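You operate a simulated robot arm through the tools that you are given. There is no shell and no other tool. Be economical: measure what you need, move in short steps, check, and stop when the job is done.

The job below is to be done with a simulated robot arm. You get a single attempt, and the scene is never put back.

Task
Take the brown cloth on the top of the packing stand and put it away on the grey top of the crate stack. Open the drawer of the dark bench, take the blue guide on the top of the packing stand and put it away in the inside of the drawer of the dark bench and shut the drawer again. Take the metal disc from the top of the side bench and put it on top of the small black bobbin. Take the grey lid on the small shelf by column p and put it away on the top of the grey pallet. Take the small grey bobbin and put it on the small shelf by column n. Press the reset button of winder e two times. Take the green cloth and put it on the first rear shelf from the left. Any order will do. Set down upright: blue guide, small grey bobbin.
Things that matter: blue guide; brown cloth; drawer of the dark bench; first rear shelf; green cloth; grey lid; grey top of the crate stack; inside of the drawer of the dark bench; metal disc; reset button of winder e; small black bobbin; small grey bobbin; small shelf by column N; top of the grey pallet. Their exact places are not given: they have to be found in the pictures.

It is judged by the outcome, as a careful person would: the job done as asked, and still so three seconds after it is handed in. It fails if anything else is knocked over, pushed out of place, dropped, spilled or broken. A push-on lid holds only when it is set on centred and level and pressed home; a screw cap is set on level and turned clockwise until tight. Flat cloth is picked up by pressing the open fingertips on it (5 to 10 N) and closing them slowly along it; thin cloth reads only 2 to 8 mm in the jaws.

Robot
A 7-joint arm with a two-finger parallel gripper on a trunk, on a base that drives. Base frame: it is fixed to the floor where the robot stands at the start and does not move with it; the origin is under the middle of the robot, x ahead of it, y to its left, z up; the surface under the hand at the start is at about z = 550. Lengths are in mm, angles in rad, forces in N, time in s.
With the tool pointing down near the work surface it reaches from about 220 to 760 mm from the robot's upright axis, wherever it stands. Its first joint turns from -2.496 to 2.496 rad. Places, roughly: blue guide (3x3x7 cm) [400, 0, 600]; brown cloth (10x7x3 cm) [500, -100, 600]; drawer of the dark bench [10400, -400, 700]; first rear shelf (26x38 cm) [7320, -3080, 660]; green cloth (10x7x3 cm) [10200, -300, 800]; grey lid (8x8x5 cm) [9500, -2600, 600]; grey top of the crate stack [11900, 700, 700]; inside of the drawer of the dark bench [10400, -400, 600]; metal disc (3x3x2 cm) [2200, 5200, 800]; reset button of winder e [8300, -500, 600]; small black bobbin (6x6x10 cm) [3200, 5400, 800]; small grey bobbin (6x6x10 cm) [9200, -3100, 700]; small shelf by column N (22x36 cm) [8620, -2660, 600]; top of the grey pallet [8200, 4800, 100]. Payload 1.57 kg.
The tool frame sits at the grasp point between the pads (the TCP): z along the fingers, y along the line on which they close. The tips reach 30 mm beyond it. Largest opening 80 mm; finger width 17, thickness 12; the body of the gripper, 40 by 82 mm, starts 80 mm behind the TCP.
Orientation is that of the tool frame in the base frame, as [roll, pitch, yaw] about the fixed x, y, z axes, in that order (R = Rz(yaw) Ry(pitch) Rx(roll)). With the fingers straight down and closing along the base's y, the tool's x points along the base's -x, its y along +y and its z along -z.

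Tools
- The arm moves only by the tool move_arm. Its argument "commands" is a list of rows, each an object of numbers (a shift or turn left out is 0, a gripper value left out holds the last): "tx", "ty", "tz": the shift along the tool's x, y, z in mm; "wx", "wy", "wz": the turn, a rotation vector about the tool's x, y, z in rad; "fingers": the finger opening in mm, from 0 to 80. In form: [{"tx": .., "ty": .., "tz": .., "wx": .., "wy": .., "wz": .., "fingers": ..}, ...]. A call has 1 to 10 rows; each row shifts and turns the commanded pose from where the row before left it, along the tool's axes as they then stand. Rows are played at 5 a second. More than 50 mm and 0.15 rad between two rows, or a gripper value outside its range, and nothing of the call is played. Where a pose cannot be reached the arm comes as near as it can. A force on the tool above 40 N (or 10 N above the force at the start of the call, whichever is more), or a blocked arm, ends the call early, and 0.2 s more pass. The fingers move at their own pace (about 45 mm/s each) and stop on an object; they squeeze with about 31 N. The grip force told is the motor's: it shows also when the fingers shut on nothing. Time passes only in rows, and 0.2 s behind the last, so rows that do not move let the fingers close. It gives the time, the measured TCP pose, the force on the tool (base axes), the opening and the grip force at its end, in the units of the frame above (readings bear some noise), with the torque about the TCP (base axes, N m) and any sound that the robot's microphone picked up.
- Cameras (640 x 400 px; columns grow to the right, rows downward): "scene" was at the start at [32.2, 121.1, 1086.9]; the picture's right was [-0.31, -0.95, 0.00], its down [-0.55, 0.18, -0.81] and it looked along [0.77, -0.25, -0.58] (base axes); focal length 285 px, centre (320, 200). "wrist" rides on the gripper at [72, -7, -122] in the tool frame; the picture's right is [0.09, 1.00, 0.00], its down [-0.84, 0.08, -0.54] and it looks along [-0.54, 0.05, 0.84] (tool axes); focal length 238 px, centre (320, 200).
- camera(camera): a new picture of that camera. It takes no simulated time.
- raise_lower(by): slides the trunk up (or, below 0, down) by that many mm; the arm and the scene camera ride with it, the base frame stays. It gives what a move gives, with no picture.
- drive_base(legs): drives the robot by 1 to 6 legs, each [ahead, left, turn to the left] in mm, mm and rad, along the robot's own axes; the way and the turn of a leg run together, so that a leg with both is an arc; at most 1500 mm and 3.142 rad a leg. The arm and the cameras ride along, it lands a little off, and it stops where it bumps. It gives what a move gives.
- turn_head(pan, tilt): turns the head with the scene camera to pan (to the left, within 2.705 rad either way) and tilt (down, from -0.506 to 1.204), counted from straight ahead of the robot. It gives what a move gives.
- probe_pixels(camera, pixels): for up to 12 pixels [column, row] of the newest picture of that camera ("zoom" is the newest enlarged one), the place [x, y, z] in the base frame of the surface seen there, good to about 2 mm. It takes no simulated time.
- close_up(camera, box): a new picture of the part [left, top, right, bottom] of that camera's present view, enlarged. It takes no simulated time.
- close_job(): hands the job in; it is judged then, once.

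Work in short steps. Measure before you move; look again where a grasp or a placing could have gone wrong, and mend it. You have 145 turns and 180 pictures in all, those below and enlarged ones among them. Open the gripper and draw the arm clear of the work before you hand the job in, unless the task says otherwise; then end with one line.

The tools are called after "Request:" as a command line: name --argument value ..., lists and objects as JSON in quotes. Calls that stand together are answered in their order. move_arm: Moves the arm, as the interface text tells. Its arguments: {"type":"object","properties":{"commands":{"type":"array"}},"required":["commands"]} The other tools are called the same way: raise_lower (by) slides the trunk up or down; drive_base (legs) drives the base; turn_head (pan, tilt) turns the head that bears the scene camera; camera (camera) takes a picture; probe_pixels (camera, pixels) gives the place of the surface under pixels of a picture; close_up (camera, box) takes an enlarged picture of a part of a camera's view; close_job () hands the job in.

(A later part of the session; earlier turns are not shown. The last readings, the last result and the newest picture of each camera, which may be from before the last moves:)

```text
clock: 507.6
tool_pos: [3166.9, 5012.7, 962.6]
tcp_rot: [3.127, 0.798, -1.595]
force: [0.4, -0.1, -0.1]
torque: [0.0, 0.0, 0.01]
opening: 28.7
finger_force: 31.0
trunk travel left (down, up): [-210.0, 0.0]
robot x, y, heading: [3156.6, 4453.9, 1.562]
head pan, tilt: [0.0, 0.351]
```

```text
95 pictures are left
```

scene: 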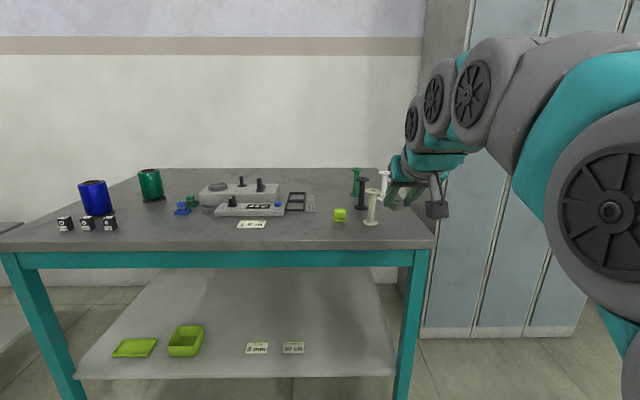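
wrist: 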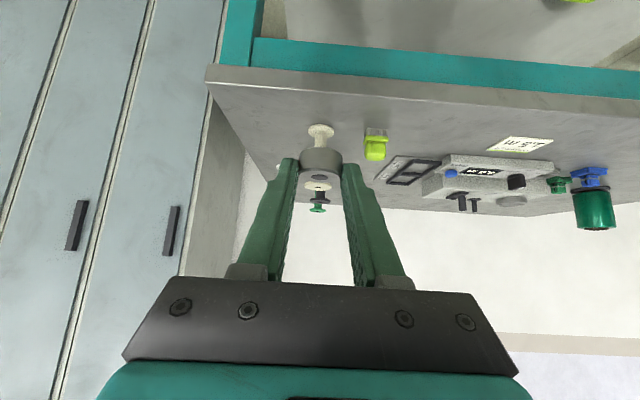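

Hand at z 963, so the disc bottom (~933) clears the bobbin tops. I'll zoom to measure the black bobbin's top.

Request:
close_up --camera "scene" --box '[330, 155, 420, 235]'

Request:
probe_pixels --camera "scene" --pixels '[[362, 180], [361, 179], [364, 179], [363, 190], [371, 190], [371, 205], [385, 173], [357, 170], [340, 215]]'

```text
5.00 times, centred on (375, 195) of scene
```

zoom: 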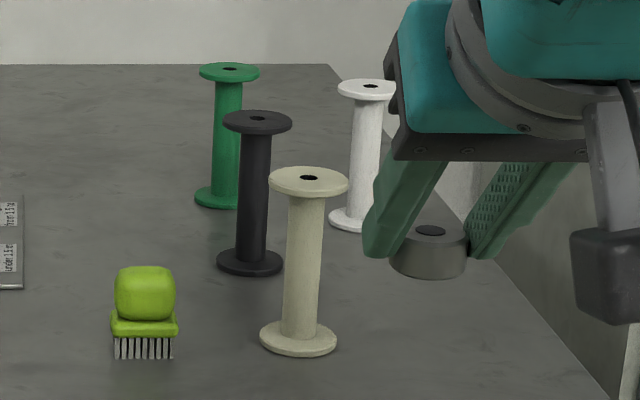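

```text
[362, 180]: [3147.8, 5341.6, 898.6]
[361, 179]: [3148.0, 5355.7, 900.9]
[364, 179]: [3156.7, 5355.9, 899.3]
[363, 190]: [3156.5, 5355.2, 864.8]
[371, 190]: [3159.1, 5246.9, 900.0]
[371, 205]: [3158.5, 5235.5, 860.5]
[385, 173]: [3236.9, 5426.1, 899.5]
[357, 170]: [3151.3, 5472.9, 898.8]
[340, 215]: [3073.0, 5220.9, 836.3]
```

Request:
probe_pixels --camera "zoom" --pixels '[[227, 121], [287, 122], [257, 113], [257, 128], [245, 122], [270, 122], [257, 118], [272, 180], [343, 180], [310, 170], [310, 188]]'

```text
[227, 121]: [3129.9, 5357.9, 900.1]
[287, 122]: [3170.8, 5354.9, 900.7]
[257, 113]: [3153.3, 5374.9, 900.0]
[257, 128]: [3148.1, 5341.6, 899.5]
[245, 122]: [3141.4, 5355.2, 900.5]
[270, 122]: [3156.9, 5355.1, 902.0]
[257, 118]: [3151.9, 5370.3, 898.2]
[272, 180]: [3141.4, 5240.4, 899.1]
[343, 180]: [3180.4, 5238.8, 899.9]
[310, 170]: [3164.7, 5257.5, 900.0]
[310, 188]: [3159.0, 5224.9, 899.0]
```

The black bobbin's top centre is (3150.5,5356.5,900), so the TCP target is (3150,5341.5,930). I'll drive forward at z 963, a little short, and fine-tune with the arm.

Request:
drive_base --legs '[[315, 20, 0]]'

Request:
camera --camera "wrist"

```text
clock: 509.7
tool_pos: [3150.2, 5319.6, 963.3]
tcp_rot: [3.128, 0.797, -1.594]
force: [1.0, 0.1, -0.3]
torque: [-0.03, -0.01, -0.01]
opening: 28.6
finger_force: 31.0
trunk travel left (down, up): [-210.0, 0.0]
robot x, y, heading: [3141.3, 4764.9, 1.558]
head pan, tilt: [0.0, 0.351]
```

```text
93 pictures are left
```

wrist: 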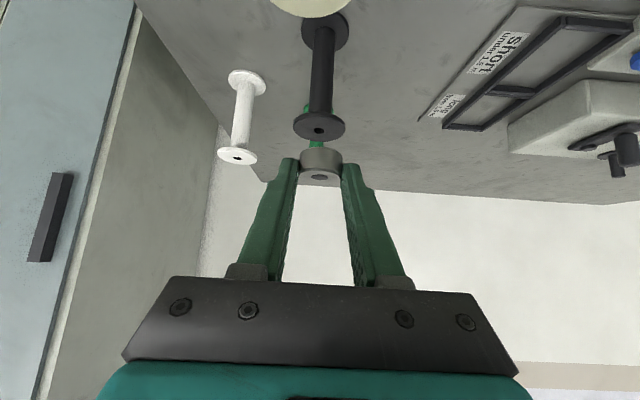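

I'll measure the black top and the held disc in this view to compute the last offset.

Request:
close_up --camera "wrist" --box '[280, 90, 360, 190]'

Request:
probe_pixels --camera "wrist" --pixels '[[297, 126], [342, 124], [320, 115], [320, 138], [308, 126], [332, 126], [302, 165], [341, 163], [320, 153], [320, 172], [320, 181]]'

```text
4.00 times, centred on (320, 140) of wrist
```

zoom: 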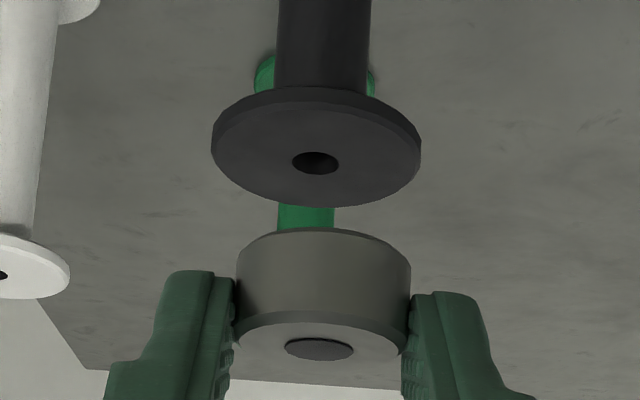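

```text
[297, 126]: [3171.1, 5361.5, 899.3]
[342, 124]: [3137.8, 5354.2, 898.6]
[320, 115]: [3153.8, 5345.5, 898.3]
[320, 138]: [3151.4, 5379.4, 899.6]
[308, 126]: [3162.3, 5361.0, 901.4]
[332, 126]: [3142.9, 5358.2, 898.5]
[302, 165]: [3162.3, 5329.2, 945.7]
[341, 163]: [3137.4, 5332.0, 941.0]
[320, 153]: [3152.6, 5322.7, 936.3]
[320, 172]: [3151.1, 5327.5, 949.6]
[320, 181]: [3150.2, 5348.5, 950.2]
```

Combining views, the bobbin centre is about (3152.5,5362) and the disc centre is 15.5 mm ahead of the TCP. I'll move forward 26 mm and 1.5 mm in +x, still at height, and check.

Request:
move_arm --commands '[{"ty": -1.5, "tx": -18.5, "tz": 19}, {}, {"tx": 14, "tz": 14}, {}]'

Request:
close_up --camera "wrist" --box '[260, 80, 380, 200]'

Request:
close_up --camera "scene" --box '[320, 150, 420, 230]'

```text
clock: 510.7
tool_pos: [3152.7, 5345.2, 942.5]
tcp_rot: [3.127, 0.8, -1.595]
force: [-0.5, 1.6, -1.0]
torque: [-0.07, -0.02, 0.0]
opening: 28.4
finger_force: 30.9
trunk travel left (down, up): [-210.0, 0.0]
robot x, y, heading: [3142.0, 4763.0, 1.555]
head pan, tilt: [0.0, 0.351]
```

```text
3.33 times, centred on (320, 140) of wrist
```

zoom: 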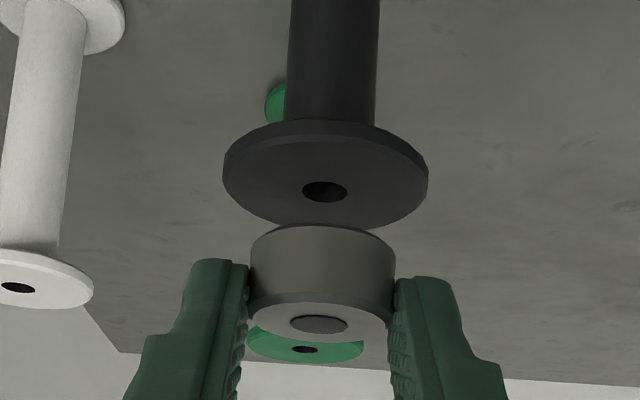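

```text
5.00 times, centred on (370, 190) of scene
```

zoom: 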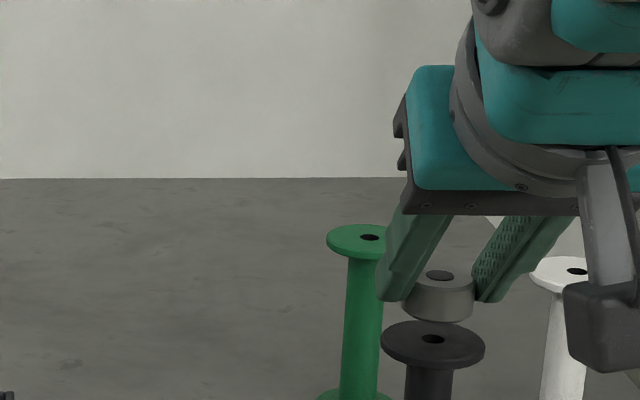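

Both views show the disc within ~2 mm of the bobbin axis. I'll lower it to contact in small steps.

Request:
move_arm --commands '[{"ty": 1, "tx": 5.5, "tz": 4}, {"tx": 2.2, "tz": 2.1}, {}]'

Request:
close_up --camera "scene" --box '[370, 180, 430, 230]'

```text
clock: 511.5
tool_pos: [3150.9, 5346.3, 932.6]
tcp_rot: [3.128, 0.798, -1.592]
force: [0.6, 0.3, 0.3]
torque: [-0.01, 0.0, -0.04]
opening: 28.6
finger_force: 30.8
trunk travel left (down, up): [-210.0, 0.0]
robot x, y, heading: [3136.5, 4764.0, 1.56]
head pan, tilt: [0.0, 0.351]
```

```text
8.00 times, centred on (400, 205) of scene
```

zoom: 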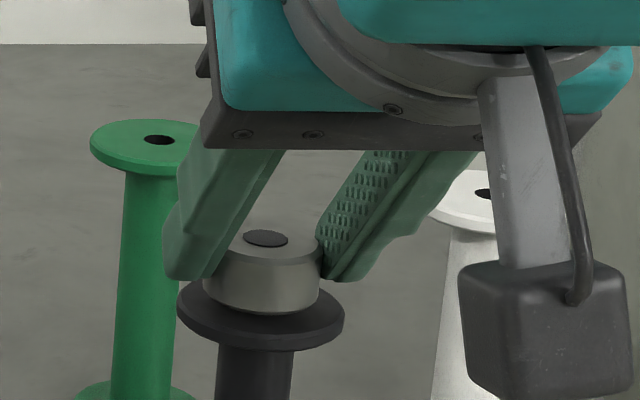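

Well centred over the bobbin. I'll lower by 1 mm steps to contact.

Request:
move_arm --commands '[{"tx": 0.7, "tz": 0.7}, {}, {"tx": 0.7, "tz": 0.7}, {}]'

```text
clock: 512.5
tool_pos: [3151.5, 5346.1, 931.5]
tcp_rot: [3.128, 0.799, -1.593]
force: [-0.2, -0.2, -0.2]
torque: [-0.01, -0.01, -0.02]
opening: 28.4
finger_force: 31.5
trunk travel left (down, up): [-210.0, 0.0]
robot x, y, heading: [3138.6, 4762.0, 1.563]
head pan, tilt: [0.0, 0.351]
```

Request:
move_arm --commands '[{"tx": 0.7, "tz": 0.7}, {}, {"tx": 0.5, "tz": 0.5}, {}]'

```text
clock: 513.5
tool_pos: [3152.2, 5346.4, 930.8]
tcp_rot: [3.126, 0.799, -1.595]
force: [0.5, 0.4, 1.3]
torque: [0.04, -0.02, 0.01]
opening: 28.5
finger_force: 31.1
trunk travel left (down, up): [-210.0, 0.0]
robot x, y, heading: [3137.5, 4763.6, 1.556]
head pan, tilt: [0.0, 0.351]
```

Request:
move_arm --commands '[{"tx": 0.5, "tz": 0.5}, {}, {}]'

Request:
close_up --camera "scene" --box '[380, 195, 420, 225]'

```text
clock: 514.3
tool_pos: [3151.6, 5345.6, 928.9]
tcp_rot: [3.128, 0.8, -1.595]
force: [1.1, 0.9, 6.6]
torque: [0.12, -0.07, -0.01]
opening: 28.2
finger_force: 31.0
trunk travel left (down, up): [-210.0, 0.0]
robot x, y, heading: [3140.1, 4763.6, 1.561]
head pan, tilt: [0.0, 0.351]
```

```text
13.33 times, centred on (400, 210) of scene
```

zoom: 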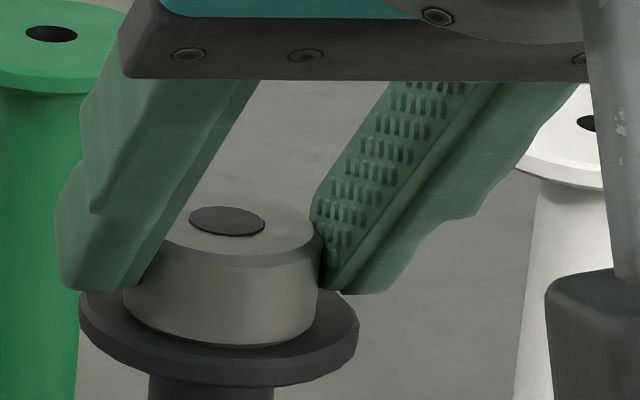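

Seated with 6.6 N. I'll open slowly and lift straight up.

Request:
move_arm --commands '[{"fingers": 31}, {"fingers": 34}, {"fingers": 40}, {}, {"tx": -14, "tz": -14}, {"tx": -14, "tz": -14}, {}]'

Request:
close_up --camera "scene" --box '[360, 170, 440, 240]'

```text
clock: 515.9
tool_pos: [3151.4, 5346.0, 967.3]
tcp_rot: [3.128, 0.798, -1.594]
force: [-0.1, 0.2, 0.0]
torque: [0.01, 0.02, 0.0]
opening: 39.7
finger_force: 0.0
trunk travel left (down, up): [-210.0, 0.0]
robot x, y, heading: [3141.8, 4763.2, 1.561]
head pan, tilt: [0.0, 0.351]
```

```text
5.71 times, centred on (400, 205) of scene
```

zoom: 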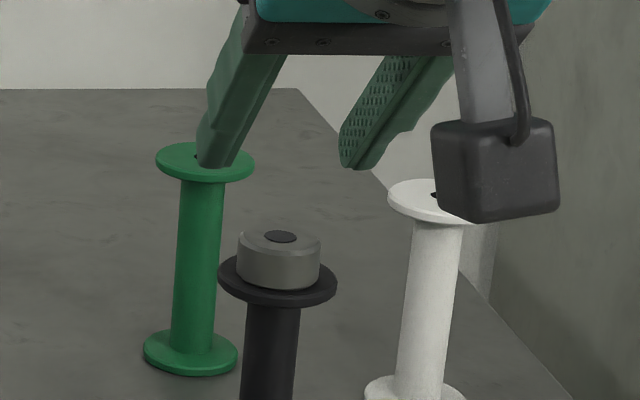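

The disc sits centred on the black bobbin. I'll back away and look toward the packing stand for the blue guide.

Request:
drive_base --legs '[[-750, 0, 0]]'

Request:
turn_head --pan 2.1 --tilt 0.3

Request:
camera --camera "scene"

```text
clock: 520.0
tool_pos: [3141.9, 4597.1, 967.2]
tcp_rot: [3.129, 0.797, -1.595]
force: [-0.3, -0.4, 0.2]
torque: [0.03, -0.01, 0.05]
opening: 40.2
finger_force: 0.1
trunk travel left (down, up): [-210.0, 0.0]
robot x, y, heading: [3131.6, 4008.1, 1.563]
head pan, tilt: [0.0, 0.351]
```

```text
clock: 522.0
tool_pos: [3141.9, 4596.5, 968.4]
tcp_rot: [3.126, 0.797, -1.591]
force: [-0.5, 0.2, 0.8]
torque: [0.01, -0.01, 0.01]
opening: 39.8
finger_force: 0.1
trunk travel left (down, up): [-210.0, 0.0]
robot x, y, heading: [3129.2, 4013.3, 1.558]
head pan, tilt: [2.1, 0.3]
```

```text
86 pictures are left
```

scene: 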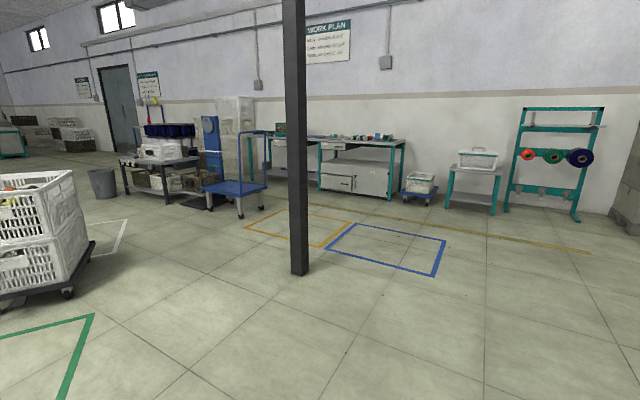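

I'll measure the post, cart, stand and wall benches to plan a path to my start spot.

Request:
probe_pixels --camera "scene" --pixels '[[298, 272], [240, 215], [205, 205], [262, 200], [210, 150], [390, 200], [320, 188], [275, 180], [120, 190], [240, 140], [420, 200], [70, 290]]'

Request:
close_up --camera "scene" --box '[80, 90, 320, 240]'

```text
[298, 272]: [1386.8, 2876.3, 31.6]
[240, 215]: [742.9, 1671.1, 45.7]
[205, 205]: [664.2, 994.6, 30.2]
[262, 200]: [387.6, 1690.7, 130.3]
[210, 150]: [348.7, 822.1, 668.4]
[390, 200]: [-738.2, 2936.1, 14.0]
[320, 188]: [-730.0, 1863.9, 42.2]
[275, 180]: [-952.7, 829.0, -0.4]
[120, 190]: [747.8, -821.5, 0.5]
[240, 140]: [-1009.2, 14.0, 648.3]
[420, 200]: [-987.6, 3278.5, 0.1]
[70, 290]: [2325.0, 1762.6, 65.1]
```

```text
2.67 times, centred on (200, 165) of scene
```

zoom: 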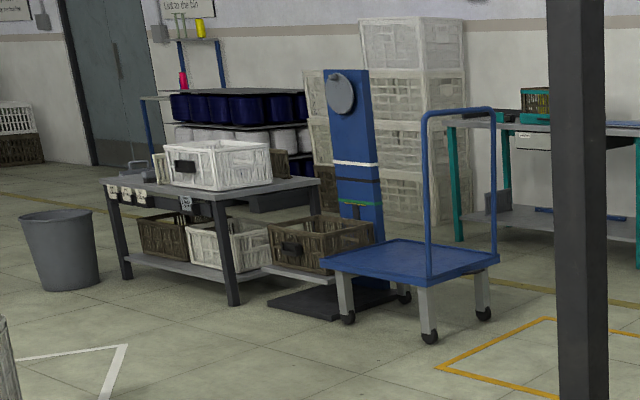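

The way is via x≈-170, between the cart (x≥390) and the wall benches (x≤-730). I'll tuck the arm to a compact downward pose, then drive there.

Request:
move_arm --commands '[{"tx": 44, "tz": -16}, {"tx": 44, "tz": -16}, {"tx": 44, "tz": -16}, {"tx": 44, "tz": -16}, {"tx": 44, "tz": -16}, {"tx": 41, "tz": -15}, {}]'

Request:
move_arm --commands '[{"wy": 0.14}, {"wy": 0.14}, {"wy": 0.14}, {"wy": 0.14}, {"wy": 0.14}, {"wy": 0.097}, {}]'

Request:
drive_base --legs '[[-50, 0, -1.56], [-1500, 0, 0], [-1500, 0, 0], [-290, 0, 0]]'

```text
clock: 523.6
tool_pos: [3136.5, 4344.3, 844.9]
tcp_rot: [3.127, 0.796, -1.594]
force: [0.1, 0.5, -0.1]
torque: [0.02, -0.02, 0.0]
opening: 39.8
finger_force: 0.0
trunk travel left (down, up): [-210.0, 0.0]
robot x, y, heading: [3129.7, 4013.7, 1.555]
head pan, tilt: [2.1, 0.3]
```

```text
clock: 525.2
tool_pos: [3137.7, 4345.6, 845.2]
tcp_rot: [3.133, -0.001, -1.585]
force: [0.3, -0.3, 1.1]
torque: [0.01, 0.02, -0.01]
opening: 39.9
finger_force: 0.1
trunk travel left (down, up): [-210.0, 0.0]
robot x, y, heading: [3134.8, 4012.3, 1.564]
head pan, tilt: [2.1, 0.3]
```

```text
clock: 545.0
tool_pos: [146.0, 3998.2, 846.9]
tcp_rot: [3.133, 0.0, 3.119]
force: [-0.5, 1.0, 0.7]
torque: [0.0, 0.0, 0.03]
opening: 39.8
finger_force: 0.1
trunk travel left (down, up): [-210.0, 0.0]
robot x, y, heading: [-186.3, 4011.0, -0.018]
head pan, tilt: [2.1, 0.3]
```

Next I'll strafe right (-y) down the corridor, in two parts.

Request:
drive_base --legs '[[0, -1500, 0.018], [0, -1000, 0]]'

Request:
turn_head --pan -0.9 --tilt 0.5

Request:
camera --camera "scene"

```text
clock: 557.3
tool_pos: [97.4, 1483.9, 846.9]
tcp_rot: [3.133, 0.001, 3.123]
force: [0.0, -1.3, -0.3]
torque: [-0.02, -0.02, 0.02]
opening: 39.9
finger_force: 0.1
trunk travel left (down, up): [-210.0, 0.0]
robot x, y, heading: [-237.0, 1490.3, -0.013]
head pan, tilt: [2.1, 0.3]
```

```text
clock: 559.9
tool_pos: [97.6, 1483.6, 846.4]
tcp_rot: [3.133, 0.002, 3.123]
force: [-0.1, 0.3, -0.6]
torque: [-0.03, 0.04, 0.0]
opening: 39.8
finger_force: 0.0
trunk travel left (down, up): [-210.0, 0.0]
robot x, y, heading: [-235.7, 1491.0, -0.015]
head pan, tilt: [-0.901, 0.499]
```

```text
84 pictures are left
```

scene: 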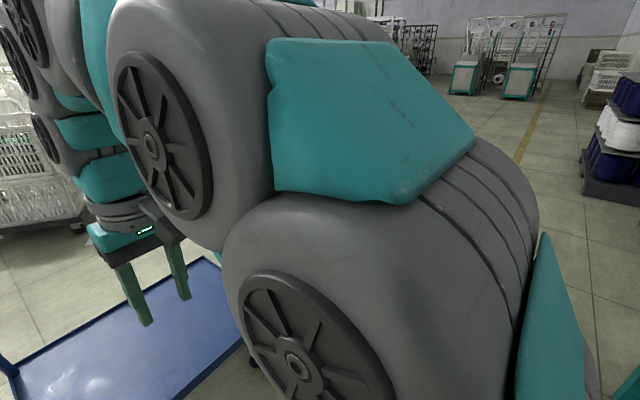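

The corridor to the right is clear on the floor. I'll continue to y≈15.

Request:
drive_base --legs '[[30, -1470, 0.014]]'

Request:
turn_head --pan 0.1 --tilt 0.6

Request:
camera --camera "scene"

```text
clock: 567.2
tool_pos: [122.1, 17.6, 847.5]
tcp_rot: [3.134, 0.002, -3.137]
force: [-0.8, -0.3, -0.1]
torque: [0.01, -0.04, -0.01]
opening: 39.9
finger_force: 0.1
trunk travel left (down, up): [-210.0, 0.0]
robot x, y, heading: [-211.8, 18.2, 0.008]
head pan, tilt: [-0.901, 0.499]
```

```text
clock: 568.5
tool_pos: [122.3, 18.7, 848.1]
tcp_rot: [3.133, 0.001, -3.136]
force: [0.7, 0.4, 0.5]
torque: [0.01, 0.0, 0.01]
opening: 39.8
finger_force: 0.2
trunk travel left (down, up): [-210.0, 0.0]
robot x, y, heading: [-213.7, 20.1, 0.006]
head pan, tilt: [0.099, 0.6]
```

```text
83 pictures are left
```

scene: 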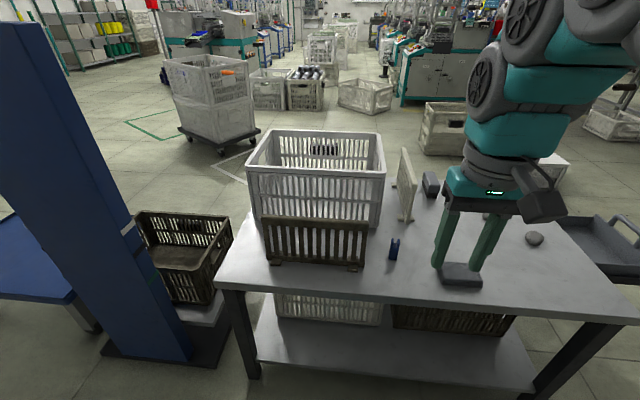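

The guide stands at (395,248). I'll drive forward 100 mm, extend the arm over it and look down.

Request:
drive_base --legs '[[100, 0, 0]]'

Request:
move_arm --commands '[{"tx": -42, "ty": 5, "tz": 25, "fingers": 80}, {"tx": -42, "ty": 5, "tz": 25}, {"tx": -42, "ty": 5, "tz": 25}, {"tx": -35, "ty": 5, "tz": 25}, {}]'

Request:
camera --camera "wrist"

```text
clock: 569.6
tool_pos: [220.7, 17.9, 847.3]
tcp_rot: [3.133, 0.002, -3.137]
force: [0.9, -0.3, -0.6]
torque: [0.04, -0.02, 0.0]
opening: 40.0
finger_force: 0.2
trunk travel left (down, up): [-210.0, 0.0]
robot x, y, heading: [-111.2, 18.2, 0.007]
head pan, tilt: [0.099, 0.6]
```

```text
clock: 570.8
tool_pos: [380.4, 37.7, 746.8]
tcp_rot: [3.132, 0.002, -3.137]
force: [-0.4, 0.1, -0.9]
torque: [0.04, 0.0, 0.01]
opening: 80.0
finger_force: 0.0
trunk travel left (down, up): [-210.0, 0.0]
robot x, y, heading: [-115.7, 17.4, 0.004]
head pan, tilt: [0.099, 0.6]
```

```text
82 pictures are left
```

wrist: 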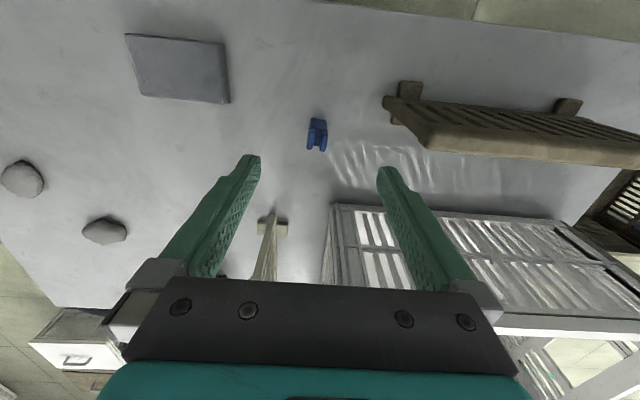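

Request:
close_up --camera "wrist" --box '[290, 105, 350, 165]'

Request:
probe_pixels --camera "zoom" --pixels '[[195, 295], [340, 300], [270, 230], [270, 270], [200, 180], [350, 170], [280, 150], [195, 250], [345, 240], [270, 200]]'

```text
6.67 times, centred on (320, 135) of wrist
```

zoom: 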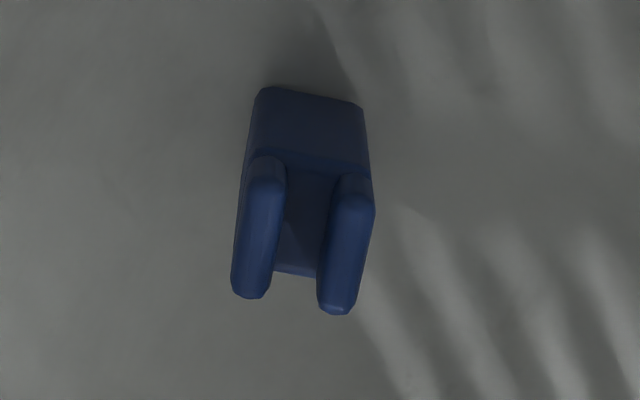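

```text
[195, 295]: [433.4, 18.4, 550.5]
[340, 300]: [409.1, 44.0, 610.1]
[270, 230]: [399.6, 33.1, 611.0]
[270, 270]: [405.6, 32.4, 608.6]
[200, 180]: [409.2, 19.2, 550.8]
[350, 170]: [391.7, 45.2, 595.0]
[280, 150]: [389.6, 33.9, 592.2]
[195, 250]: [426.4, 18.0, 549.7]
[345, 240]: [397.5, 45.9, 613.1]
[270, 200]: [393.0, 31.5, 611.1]
```

The guide's body spans about x 385–410, y 24–50, top 612, nearly aligned with x. I'll centre at (397.5,37.5) and descend to z 588, then close.

Request:
move_arm --commands '[{"tx": -17}, {"tz": 45}, {"tz": 45}, {"tz": 40}, {"tz": 29}, {}, {"fingers": 50}, {"fingers": 30}, {"fingers": 0}, {}]'

Request:
camera --camera "wrist"

```text
clock: 573.0
tool_pos: [397.6, 43.0, 589.0]
tcp_rot: [3.133, 0.0, -3.135]
force: [0.8, -0.2, 0.1]
torque: [-0.03, 0.0, 0.0]
opening: 21.4
finger_force: 15.1
trunk travel left (down, up): [-210.0, 0.0]
robot x, y, heading: [-115.4, 17.7, 0.006]
head pan, tilt: [0.099, 0.6]
```

```text
80 pictures are left
```

wrist: 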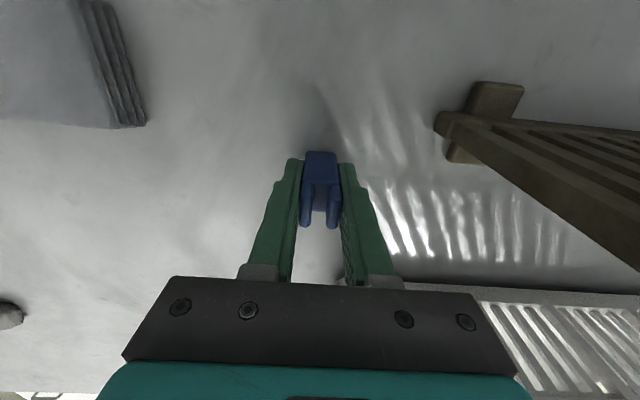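

The guide is in the jaws. I'll let the grip settle and lift.

Request:
move_arm --commands '[{}, {}, {"tz": -45}, {"tz": -45}, {"tz": -45}, {"tz": -45}, {}]'

Request:
close_up --camera "wrist" --box '[220, 100, 420, 280]'

```text
clock: 574.6
tool_pos: [398.5, 41.3, 769.6]
tcp_rot: [3.133, -0.001, -3.136]
force: [-0.2, 0.1, 0.4]
torque: [-0.01, 0.0, 0.02]
opening: 20.8
finger_force: 30.6
trunk travel left (down, up): [-210.0, 0.0]
robot x, y, heading: [-110.6, 23.2, 0.01]
head pan, tilt: [0.099, 0.6]
```

```text
2.22 times, centred on (320, 190) of wrist
```

zoom: 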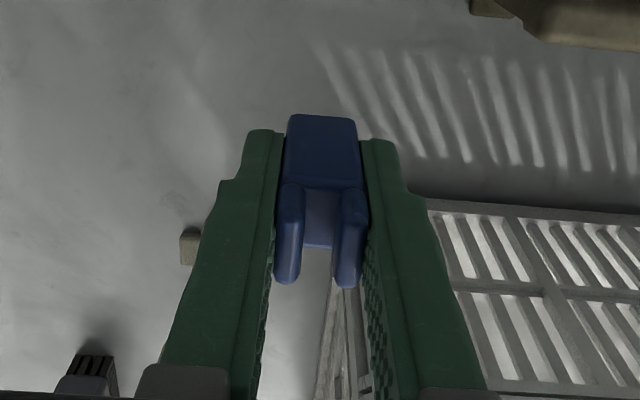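

Good grasp (20.8 mm). I'll drive back into the aisle along the known route.

Request:
drive_base --legs '[[-270, 0, -0.01], [0, -1270, 0], [400, 0, 0], [1150, -630, 0], [1500, 0, 0]]'

```text
clock: 597.9
tool_pos: [3167.6, -1941.7, 768.6]
tcp_rot: [3.132, 0.002, 3.104]
force: [-0.3, -0.5, -0.3]
torque: [0.03, 0.04, 0.03]
opening: 21.0
finger_force: 31.3
trunk travel left (down, up): [-210.0, 0.0]
robot x, y, heading: [2656.9, -1940.9, -0.033]
head pan, tilt: [0.099, 0.6]
```

Request:
drive_base --legs '[[1500, 30, 0.035], [1500, 0, 0], [1500, 0, 0]]'

```text
refused: leg 1 is longer than a leg can be; nothing moved
```

The leg was slightly too long; I'll resend with 1450.

Request:
drive_base --legs '[[1450, 30, 0.035], [1500, 0, 0], [1500, 0, 0]]'

```text
clock: 619.1
tool_pos: [7605.8, -1772.3, 768.6]
tcp_rot: [3.134, 0.001, -3.097]
force: [0.4, 0.2, 0.6]
torque: [-0.03, -0.04, -0.02]
opening: 21.0
finger_force: 31.2
trunk travel left (down, up): [-210.0, 0.0]
robot x, y, heading: [7096.2, -1816.6, 0.05]
head pan, tilt: [0.099, 0.6]
```

I'll continue to x≈11050, then turn to face +y.

Request:
drive_base --legs '[[1450, -90, -0.05], [1500, 0, 0], [1000, 0, 0], [0, 0, 1.57], [0, -450, 0]]'

```text
clock: 644.5
tool_pos: [11505.0, -1286.3, 769.6]
tcp_rot: [3.132, 0.0, -1.542]
force: [0.2, 0.2, -0.7]
torque: [0.0, 0.0, -0.02]
opening: 20.8
finger_force: 30.7
trunk travel left (down, up): [-210.0, 0.0]
robot x, y, heading: [11537.6, -1796.5, 1.607]
head pan, tilt: [0.099, 0.6]
```

Request:
drive_base --legs '[[1450, 0, -0.037], [840, 470, 0], [200, 640, 0]]'

```text
clock: 659.5
tool_pos: [10314.8, 1151.3, 769.4]
tcp_rot: [3.132, 0.002, -1.538]
force: [0.8, 0.1, -0.1]
torque: [-0.02, 0.01, 0.02]
opening: 21.0
finger_force: 31.3
trunk travel left (down, up): [-210.0, 0.0]
robot x, y, heading: [10352.0, 641.0, 1.608]
head pan, tilt: [0.099, 0.6]
```

Now I'll turn around to face the drawer and look.

Request:
drive_base --legs '[[0, 0, 1.552], [0, 0, 1.552]]'

Request:
turn_head --pan 0.0 --tilt 0.6

Request:
camera --camera "scene"

Request:
close_up --camera "scene" --box '[220, 100, 460, 260]'

```text
clock: 667.4
tool_pos: [10341.1, 127.9, 767.6]
tcp_rot: [3.133, 0.002, 1.513]
force: [0.9, 0.4, -0.6]
torque: [-0.02, -0.01, 0.01]
opening: 21.1
finger_force: 30.8
trunk travel left (down, up): [-210.0, 0.0]
robot x, y, heading: [10355.3, 639.5, -1.628]
head pan, tilt: [0.099, 0.6]
```

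```text
clock: 668.0
tool_pos: [10341.4, 127.0, 768.6]
tcp_rot: [3.134, 0.001, 1.513]
force: [-0.2, -0.5, -0.6]
torque: [-0.03, -0.02, 0.0]
opening: 20.8
finger_force: 30.7
trunk travel left (down, up): [-210.0, 0.0]
robot x, y, heading: [10348.0, 639.6, -1.631]
head pan, tilt: [0.0, 0.6]
```

```text
78 pictures are left
```

scene: 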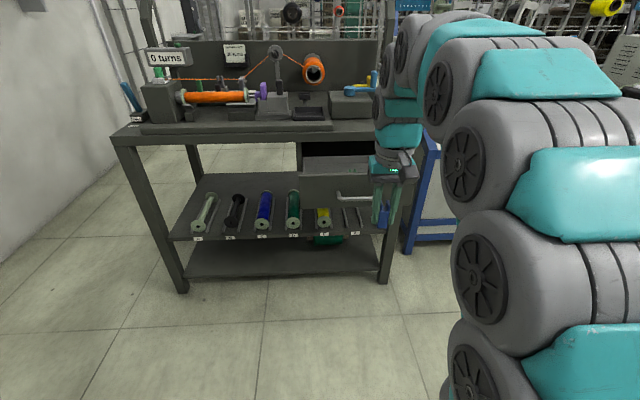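

```text
2.50 times, centred on (340, 180) of scene
```

zoom: 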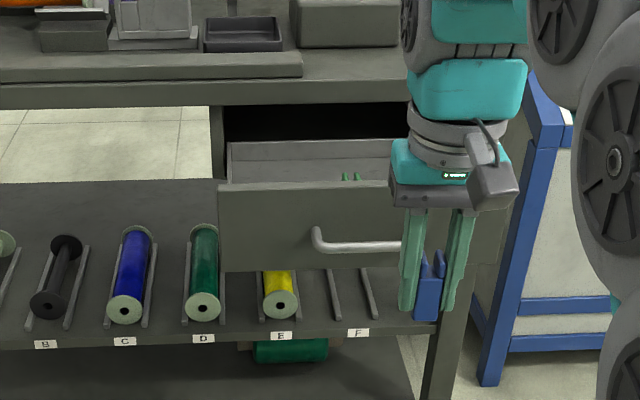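

I'll measure the drawer's panel and interior, and raise the guide to clear the front.

Request:
probe_pixels --camera "zoom" --pixels '[[222, 186], [300, 187], [380, 187], [235, 172], [290, 165], [345, 178], [358, 178], [232, 145], [350, 143], [310, 180]]'

Request:
move_arm --commands '[{"tz": -35}, {"tz": -30}, {}]'

```text
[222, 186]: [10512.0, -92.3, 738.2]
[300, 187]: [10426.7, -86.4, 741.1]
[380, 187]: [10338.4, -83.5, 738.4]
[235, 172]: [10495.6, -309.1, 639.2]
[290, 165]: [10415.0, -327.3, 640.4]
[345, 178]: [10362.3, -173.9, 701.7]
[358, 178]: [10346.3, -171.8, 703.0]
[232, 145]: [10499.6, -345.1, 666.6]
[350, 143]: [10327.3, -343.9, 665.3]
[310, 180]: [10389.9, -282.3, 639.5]
```

```text
clock: 668.8
tool_pos: [10339.5, 128.5, 834.5]
tcp_rot: [3.134, 0.0, 1.51]
force: [0.4, -0.1, 0.6]
torque: [0.01, -0.01, 0.0]
opening: 21.0
finger_force: 31.2
trunk travel left (down, up): [-210.0, 0.0]
robot x, y, heading: [10352.3, 639.1, -1.628]
head pan, tilt: [0.0, 0.6]
```

The front panel top is z≈741 at y≈-75 to -92; the floor is z 640. I'll drive so the guide is above the drawer's free left part, near x 10430.

Request:
drive_base --legs '[[300, 80, 0.057]]'

Request:
camera --camera "wrist"

```text
clock: 670.9
tool_pos: [10438.3, -175.4, 834.6]
tcp_rot: [3.132, 0.002, 1.566]
force: [-0.2, 0.0, -0.5]
torque: [0.02, -0.01, 0.0]
opening: 21.1
finger_force: 31.0
trunk travel left (down, up): [-210.0, 0.0]
robot x, y, heading: [10423.2, 338.2, -1.576]
head pan, tilt: [0.0, 0.6]
```

```text
76 pictures are left
```

wrist: 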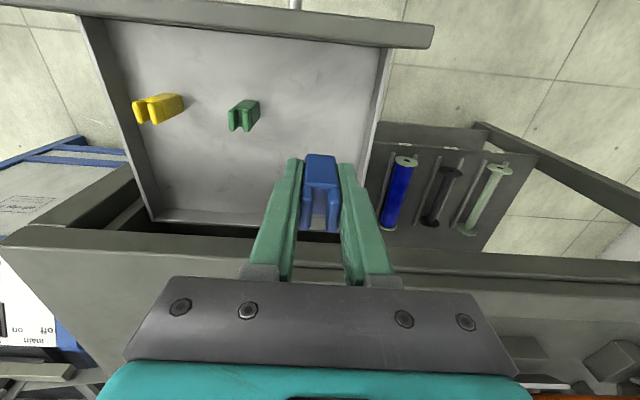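

The guide is over the free part of the drawer. I'll shift slightly and lower to just above the floor.

Request:
move_arm --commands '[{"tx": -12, "ty": -6}, {"tz": 45}, {"tz": 45}, {"tz": 40}, {"tz": 20}, {"tz": 3}, {}]'

```text
clock: 672.5
tool_pos: [10435.4, -188.1, 681.4]
tcp_rot: [3.133, 0.003, 1.567]
force: [-0.6, -0.9, 0.4]
torque: [0.0, -0.01, -0.02]
opening: 20.9
finger_force: 31.2
trunk travel left (down, up): [-210.0, 0.0]
robot x, y, heading: [10424.9, 335.1, -1.574]
head pan, tilt: [0.0, 0.6]
```

Request:
move_arm --commands '[{"tz": 2}, {}, {"tz": 1}, {}]'

```text
clock: 673.5
tool_pos: [10434.8, -188.1, 679.1]
tcp_rot: [3.133, 0.002, 1.566]
force: [-1.0, 0.1, 2.2]
torque: [0.0, 0.05, -0.02]
opening: 21.2
finger_force: 31.6
trunk travel left (down, up): [-210.0, 0.0]
robot x, y, heading: [10427.8, 337.3, -1.571]
head pan, tilt: [0.0, 0.6]
```

Light contact (2.2 N). I'll lower 1 mm more, open gently to 40 and lift.

Request:
move_arm --commands '[{"tz": 1}, {"fingers": 26}, {"fingers": 40}, {}, {"tz": -40}, {"tz": -45}, {"tz": -45}, {}]'

Request:
camera --camera "wrist"

```text
clock: 675.3
tool_pos: [10434.3, -186.6, 807.6]
tcp_rot: [3.133, 0.0, 1.565]
force: [-0.2, -0.1, -0.5]
torque: [0.01, -0.01, 0.01]
opening: 40.1
finger_force: 0.2
trunk travel left (down, up): [-210.0, 0.0]
robot x, y, heading: [10422.1, 333.6, -1.578]
head pan, tilt: [0.0, 0.6]
```

```text
75 pictures are left
```

wrist: 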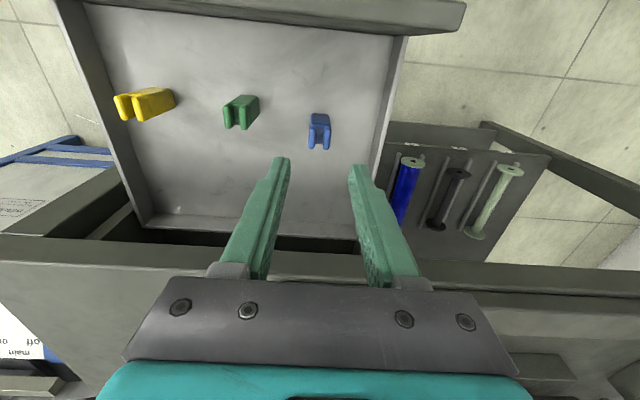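

The guide stands upright beside the others. I'll close the fingers, bring the hand over the panel to the front of the handle, and lower it.

Request:
move_arm --commands '[{"tx": 42, "ty": -16, "fingers": 0}, {"tx": 42, "ty": -16}, {"tx": 42, "ty": -16}, {"tx": 42, "ty": -16}, {"tx": 40, "ty": -15}, {}, {"tz": 40}, {"tz": 40}, {"tz": 27}, {}]'

Request:
camera --camera "wrist"

```text
clock: 677.5
tool_pos: [10357.3, 21.1, 700.1]
tcp_rot: [3.132, 0.001, 1.566]
force: [0.1, -0.2, 0.0]
torque: [-0.01, 0.0, -0.02]
opening: 0.0
finger_force: 21.9
trunk travel left (down, up): [-210.0, 0.0]
robot x, y, heading: [10421.7, 331.5, -1.574]
head pan, tilt: [0.0, 0.6]
```

```text
74 pictures are left
```

wrist: 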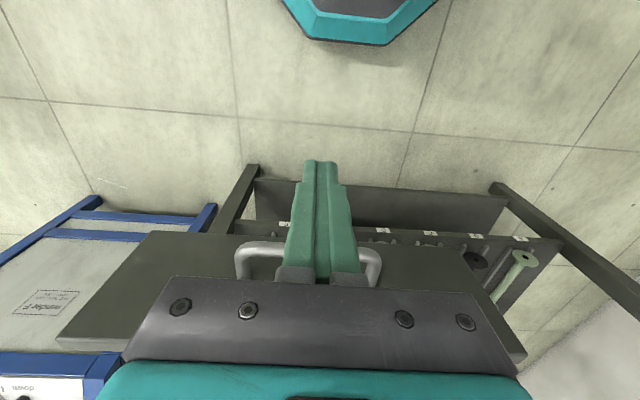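

The closed fingers are in front of the handle's middle. I'll push gently so the pieces inside stay standing.

Request:
move_arm --commands '[{"tx": -25}, {"tx": -10}, {"tx": -10}, {"tx": -12}, {"tx": -14}, {"tx": -16}, {"tx": -16}, {"tx": -16}, {"tx": -16}, {"tx": -16}]'

Request:
move_arm --commands '[{"tx": -14}, {"tx": -16}, {"tx": -16}, {"tx": -16}, {"tx": -16}, {"tx": -14}, {"tx": -12}, {"tx": -8}, {}]'

Request:
camera --camera "scene"

```text
clock: 679.7
tool_pos: [10355.7, -132.4, 700.5]
tcp_rot: [3.134, 0.004, 1.567]
force: [0.5, -0.5, 0.0]
torque: [-0.01, -0.01, -0.02]
opening: 0.2
finger_force: 21.0
trunk travel left (down, up): [-210.0, 0.0]
robot x, y, heading: [10417.1, 334.5, -1.575]
head pan, tilt: [0.0, 0.6]
```

```text
clock: 681.7
tool_pos: [10354.4, -241.7, 701.2]
tcp_rot: [3.133, 0.002, 1.565]
force: [0.6, -0.1, 0.6]
torque: [0.0, 0.01, 0.01]
opening: 0.1
finger_force: 21.4
trunk travel left (down, up): [-210.0, 0.0]
robot x, y, heading: [10427.1, 336.3, -1.573]
head pan, tilt: [0.0, 0.6]
```

```text
73 pictures are left
```

scene: 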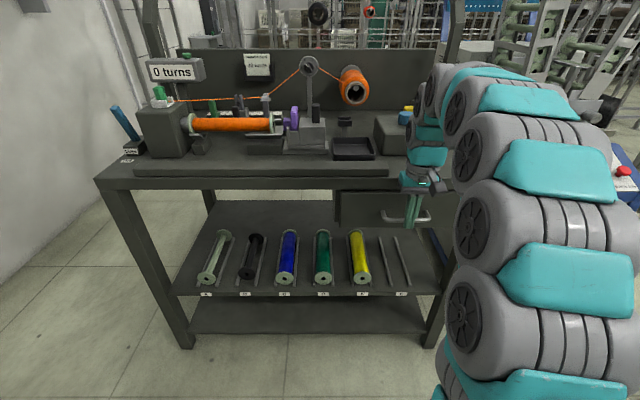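

Nearly shut with little resistance. I'll push the last millimetres until it stops.

Request:
move_arm --commands '[{"tx": -4}, {"tx": -3}, {"tx": -3}, {"tx": -2}, {"tx": -2}, {"tx": -2}, {"tx": -2}, {}]'

Request:
close_up --camera "scene" --box '[320, 160, 450, 260]'

Request:
probe_pixels --camera "zoom" --pixels '[[120, 220], [200, 220], [150, 300], [560, 250], [60, 100]]'

```text
clock: 683.1
tool_pos: [10354.9, -252.8, 699.9]
tcp_rot: [3.131, -0.01, 1.565]
force: [-0.1, 10.1, 1.0]
torque: [0.16, 0.15, 0.04]
opening: 0.2
finger_force: 21.1
trunk travel left (down, up): [-210.0, 0.0]
robot x, y, heading: [10425.1, 330.4, -1.573]
head pan, tilt: [0.0, 0.6]
stopped in row 6: the force on the tool passed its limit at 44 N (the readings are from after the stop); the commanded pose is now the measured one
```

```text
4.00 times, centred on (385, 210) of scene
```

zoom: 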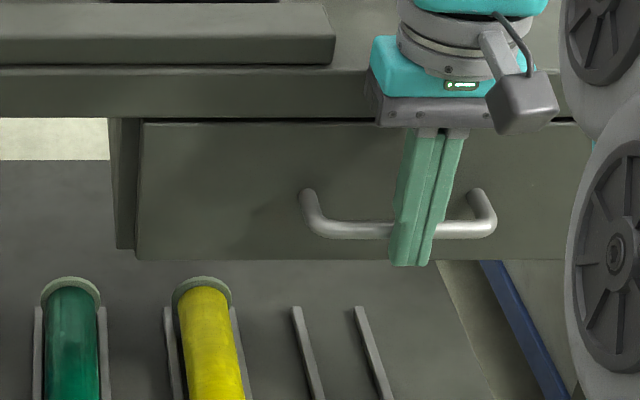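

```text
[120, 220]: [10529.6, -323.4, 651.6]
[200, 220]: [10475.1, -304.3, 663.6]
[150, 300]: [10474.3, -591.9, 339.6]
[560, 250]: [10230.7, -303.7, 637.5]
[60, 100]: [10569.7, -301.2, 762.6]
```

The drawer is shut (face back at y≈-304). I'll retract the arm compactly and head to winder e.

Request:
move_arm --commands '[{"tx": 30}, {"tx": 45}, {"tx": 45}, {"tx": 45, "tz": -30}, {"tx": 45, "tz": -30}, {"tx": 45, "tz": -30}, {"tx": 25}, {}]'

Request:
drive_base --legs '[[0, -750, 0], [400, 0, 0]]'

Request:
turn_head --pan -1.1 --tilt 0.35

Request:
camera --camera "scene"

```text
refused: row 4 steps farther than a row can; nothing moved
```

```text
clock: 688.9
tool_pos: [9592.3, -590.1, 701.7]
tcp_rot: [3.133, -0.014, 1.551]
force: [1.6, 7.4, 15.5]
torque: [0.14, -0.11, -0.09]
opening: 0.1
finger_force: 21.2
trunk travel left (down, up): [-210.0, 0.0]
robot x, y, heading: [9669.7, -4.7, -1.585]
head pan, tilt: [0.0, 0.6]
stopped in leg 2: the force on the tool passed its limit at 76 N (the readings are from after the stop); the commanded pose is now the measured one
```

```text
clock: 690.2
tool_pos: [9591.8, -591.7, 700.5]
tcp_rot: [3.132, -0.014, 1.552]
force: [1.0, 9.5, 20.4]
torque: [0.09, -0.05, 0.06]
opening: 0.3
finger_force: 21.4
trunk travel left (down, up): [-210.0, 0.0]
robot x, y, heading: [9670.8, -7.1, -1.589]
head pan, tilt: [-1.1, 0.351]
```

```text
71 pictures are left
```

scene: 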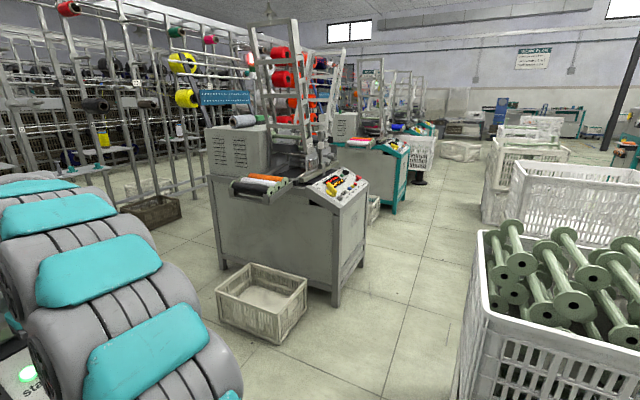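

My arm move was refused, so the hand was still extended and touched winder F. I'll back off straight away and inspect F and the drawer.

Request:
move_arm --commands '[{"tz": -10}, {"tz": -30}, {"tz": -30}, {"tx": 40}, {"tx": 40}, {"tx": 40}, {"tx": 40}, {"tx": 40}, {"tx": 40}, {}]'

Request:
turn_head --pan 0.2 --tilt 0.6

Request:
camera --camera "scene"

Request:
camera --camera "wrist"

```text
clock: 692.4
tool_pos: [9594.6, -353.4, 772.7]
tcp_rot: [3.133, -0.017, 1.552]
force: [0.4, 0.5, -0.2]
torque: [0.02, 0.01, 0.04]
opening: 0.0
finger_force: 21.0
trunk travel left (down, up): [-210.0, 0.0]
robot x, y, heading: [9668.5, -4.4, -1.584]
head pan, tilt: [-1.1, 0.351]
```

```text
clock: 693.9
tool_pos: [9595.5, -353.6, 774.0]
tcp_rot: [3.133, -0.016, 1.552]
force: [-0.8, -0.1, -0.5]
torque: [0.01, 0.01, 0.04]
opening: 0.0
finger_force: 21.7
trunk travel left (down, up): [-210.0, 0.0]
robot x, y, heading: [9669.1, -5.7, -1.586]
head pan, tilt: [0.201, 0.6]
```

```text
70 pictures are left
```

scene: 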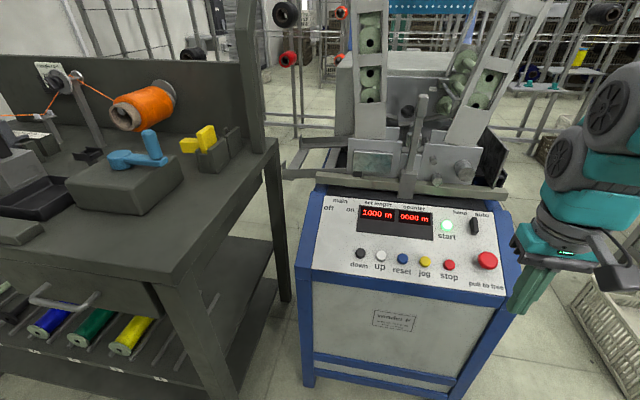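

```text
69 pictures are left
```

wrist: 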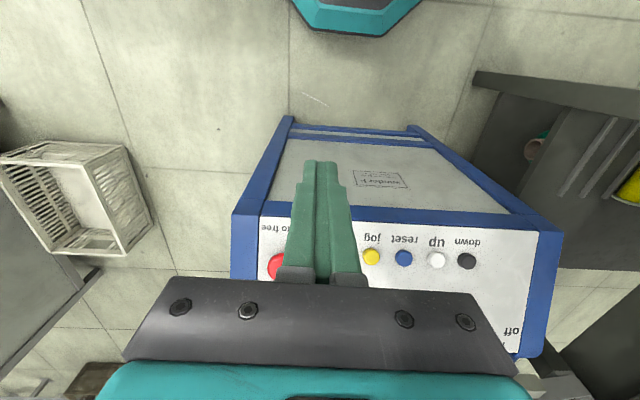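

F's display reads 1000 m / 0000 m with start lit as before, and no sound was reported. I'll check the drawer face and F's panel up close.

Request:
probe_pixels --camera "scene" --pixels '[[120, 320], [70, 290], [486, 260], [448, 265], [424, 262], [402, 258], [420, 245], [470, 275]]'

Request:
close_up --camera "scene" --box '[310, 190, 520, 310]'

```text
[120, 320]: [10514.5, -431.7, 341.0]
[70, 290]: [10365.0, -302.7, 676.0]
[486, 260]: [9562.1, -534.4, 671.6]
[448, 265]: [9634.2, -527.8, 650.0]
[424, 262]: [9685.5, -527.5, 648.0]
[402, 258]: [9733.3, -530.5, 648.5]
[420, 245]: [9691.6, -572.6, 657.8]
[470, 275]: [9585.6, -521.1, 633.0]
```

```text
3.05 times, centred on (415, 250) of scene
```

zoom: 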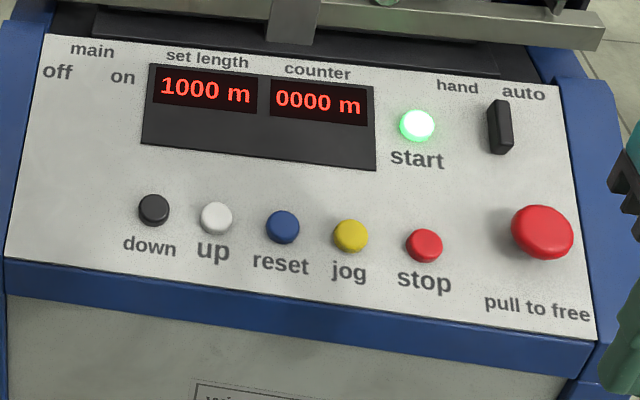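

The drawer is shut and F is unchanged. I'll look along the aisle to check the floor crate and free crate clearances before moving on.

Request:
turn_head --pan -1.2 --tilt 0.4

Request:
camera --camera "scene"

Request:
probe_pixels --camera "scene" --pixels '[[320, 315], [265, 310], [345, 265], [480, 380], [500, 240], [375, 275], [490, 185], [370, 165], [365, 185], [455, 330]]'

```text
clock: 695.4
tool_pos: [9594.6, -354.1, 773.4]
tcp_rot: [3.134, -0.015, 1.551]
force: [-0.5, -1.0, 0.5]
torque: [-0.01, -0.01, -0.03]
opening: 0.0
finger_force: 21.1
trunk travel left (down, up): [-210.0, 0.0]
robot x, y, heading: [9670.9, -5.3, -1.586]
head pan, tilt: [-1.201, 0.4]
```

```text
67 pictures are left
```

scene: 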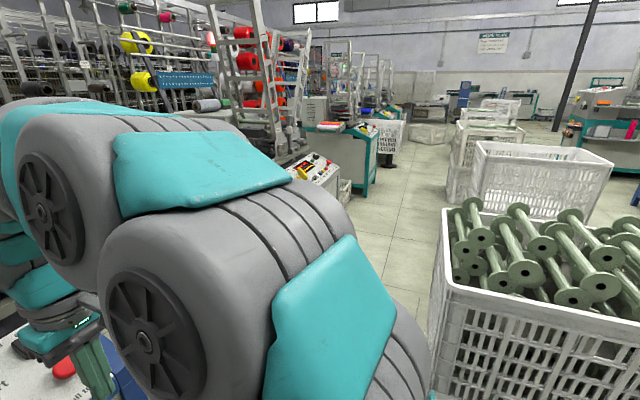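

```text
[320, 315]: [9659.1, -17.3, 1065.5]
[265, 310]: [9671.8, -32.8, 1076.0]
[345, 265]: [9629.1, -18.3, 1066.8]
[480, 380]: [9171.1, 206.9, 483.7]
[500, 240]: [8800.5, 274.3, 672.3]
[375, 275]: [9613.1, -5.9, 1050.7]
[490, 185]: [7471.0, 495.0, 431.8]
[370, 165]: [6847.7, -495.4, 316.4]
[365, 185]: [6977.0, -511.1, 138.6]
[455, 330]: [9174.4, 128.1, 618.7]
```

The floor crate lies behind y≈-600; the aisle crate starts at y≈128. I'll shift to y≈-105 and strafe past it to winder e.

Request:
drive_base --legs '[[100, 0, 0.015], [0, -1330, 0]]'

Request:
turn_head --pan 0.1 --tilt 0.7

Request:
camera --camera "scene"

```text
clock: 699.0
tool_pos: [9258.1, -469.7, 772.8]
tcp_rot: [3.135, -0.016, 1.59]
force: [-0.6, 0.5, 0.7]
torque: [-0.01, 0.02, -0.03]
opening: 0.2
finger_force: 21.1
trunk travel left (down, up): [-210.0, 0.0]
robot x, y, heading: [9315.8, -118.3, -1.549]
head pan, tilt: [-1.201, 0.4]
stopped in leg 2: the robot was blocked; the commanded pose is now the measured one
```

```text
clock: 700.4
tool_pos: [9258.3, -470.1, 773.1]
tcp_rot: [3.133, -0.016, 1.592]
force: [0.2, 0.6, 0.0]
torque: [0.01, 0.03, -0.01]
opening: 0.1
finger_force: 21.4
trunk travel left (down, up): [-210.0, 0.0]
robot x, y, heading: [9317.9, -120.3, -1.544]
head pan, tilt: [0.099, 0.7]
```

```text
66 pictures are left
5 turns are left
```

scene: 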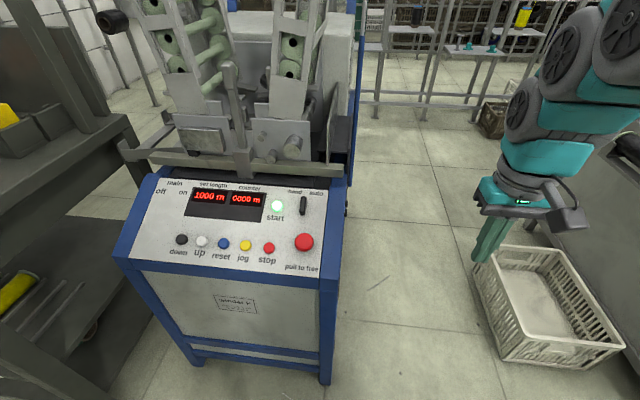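

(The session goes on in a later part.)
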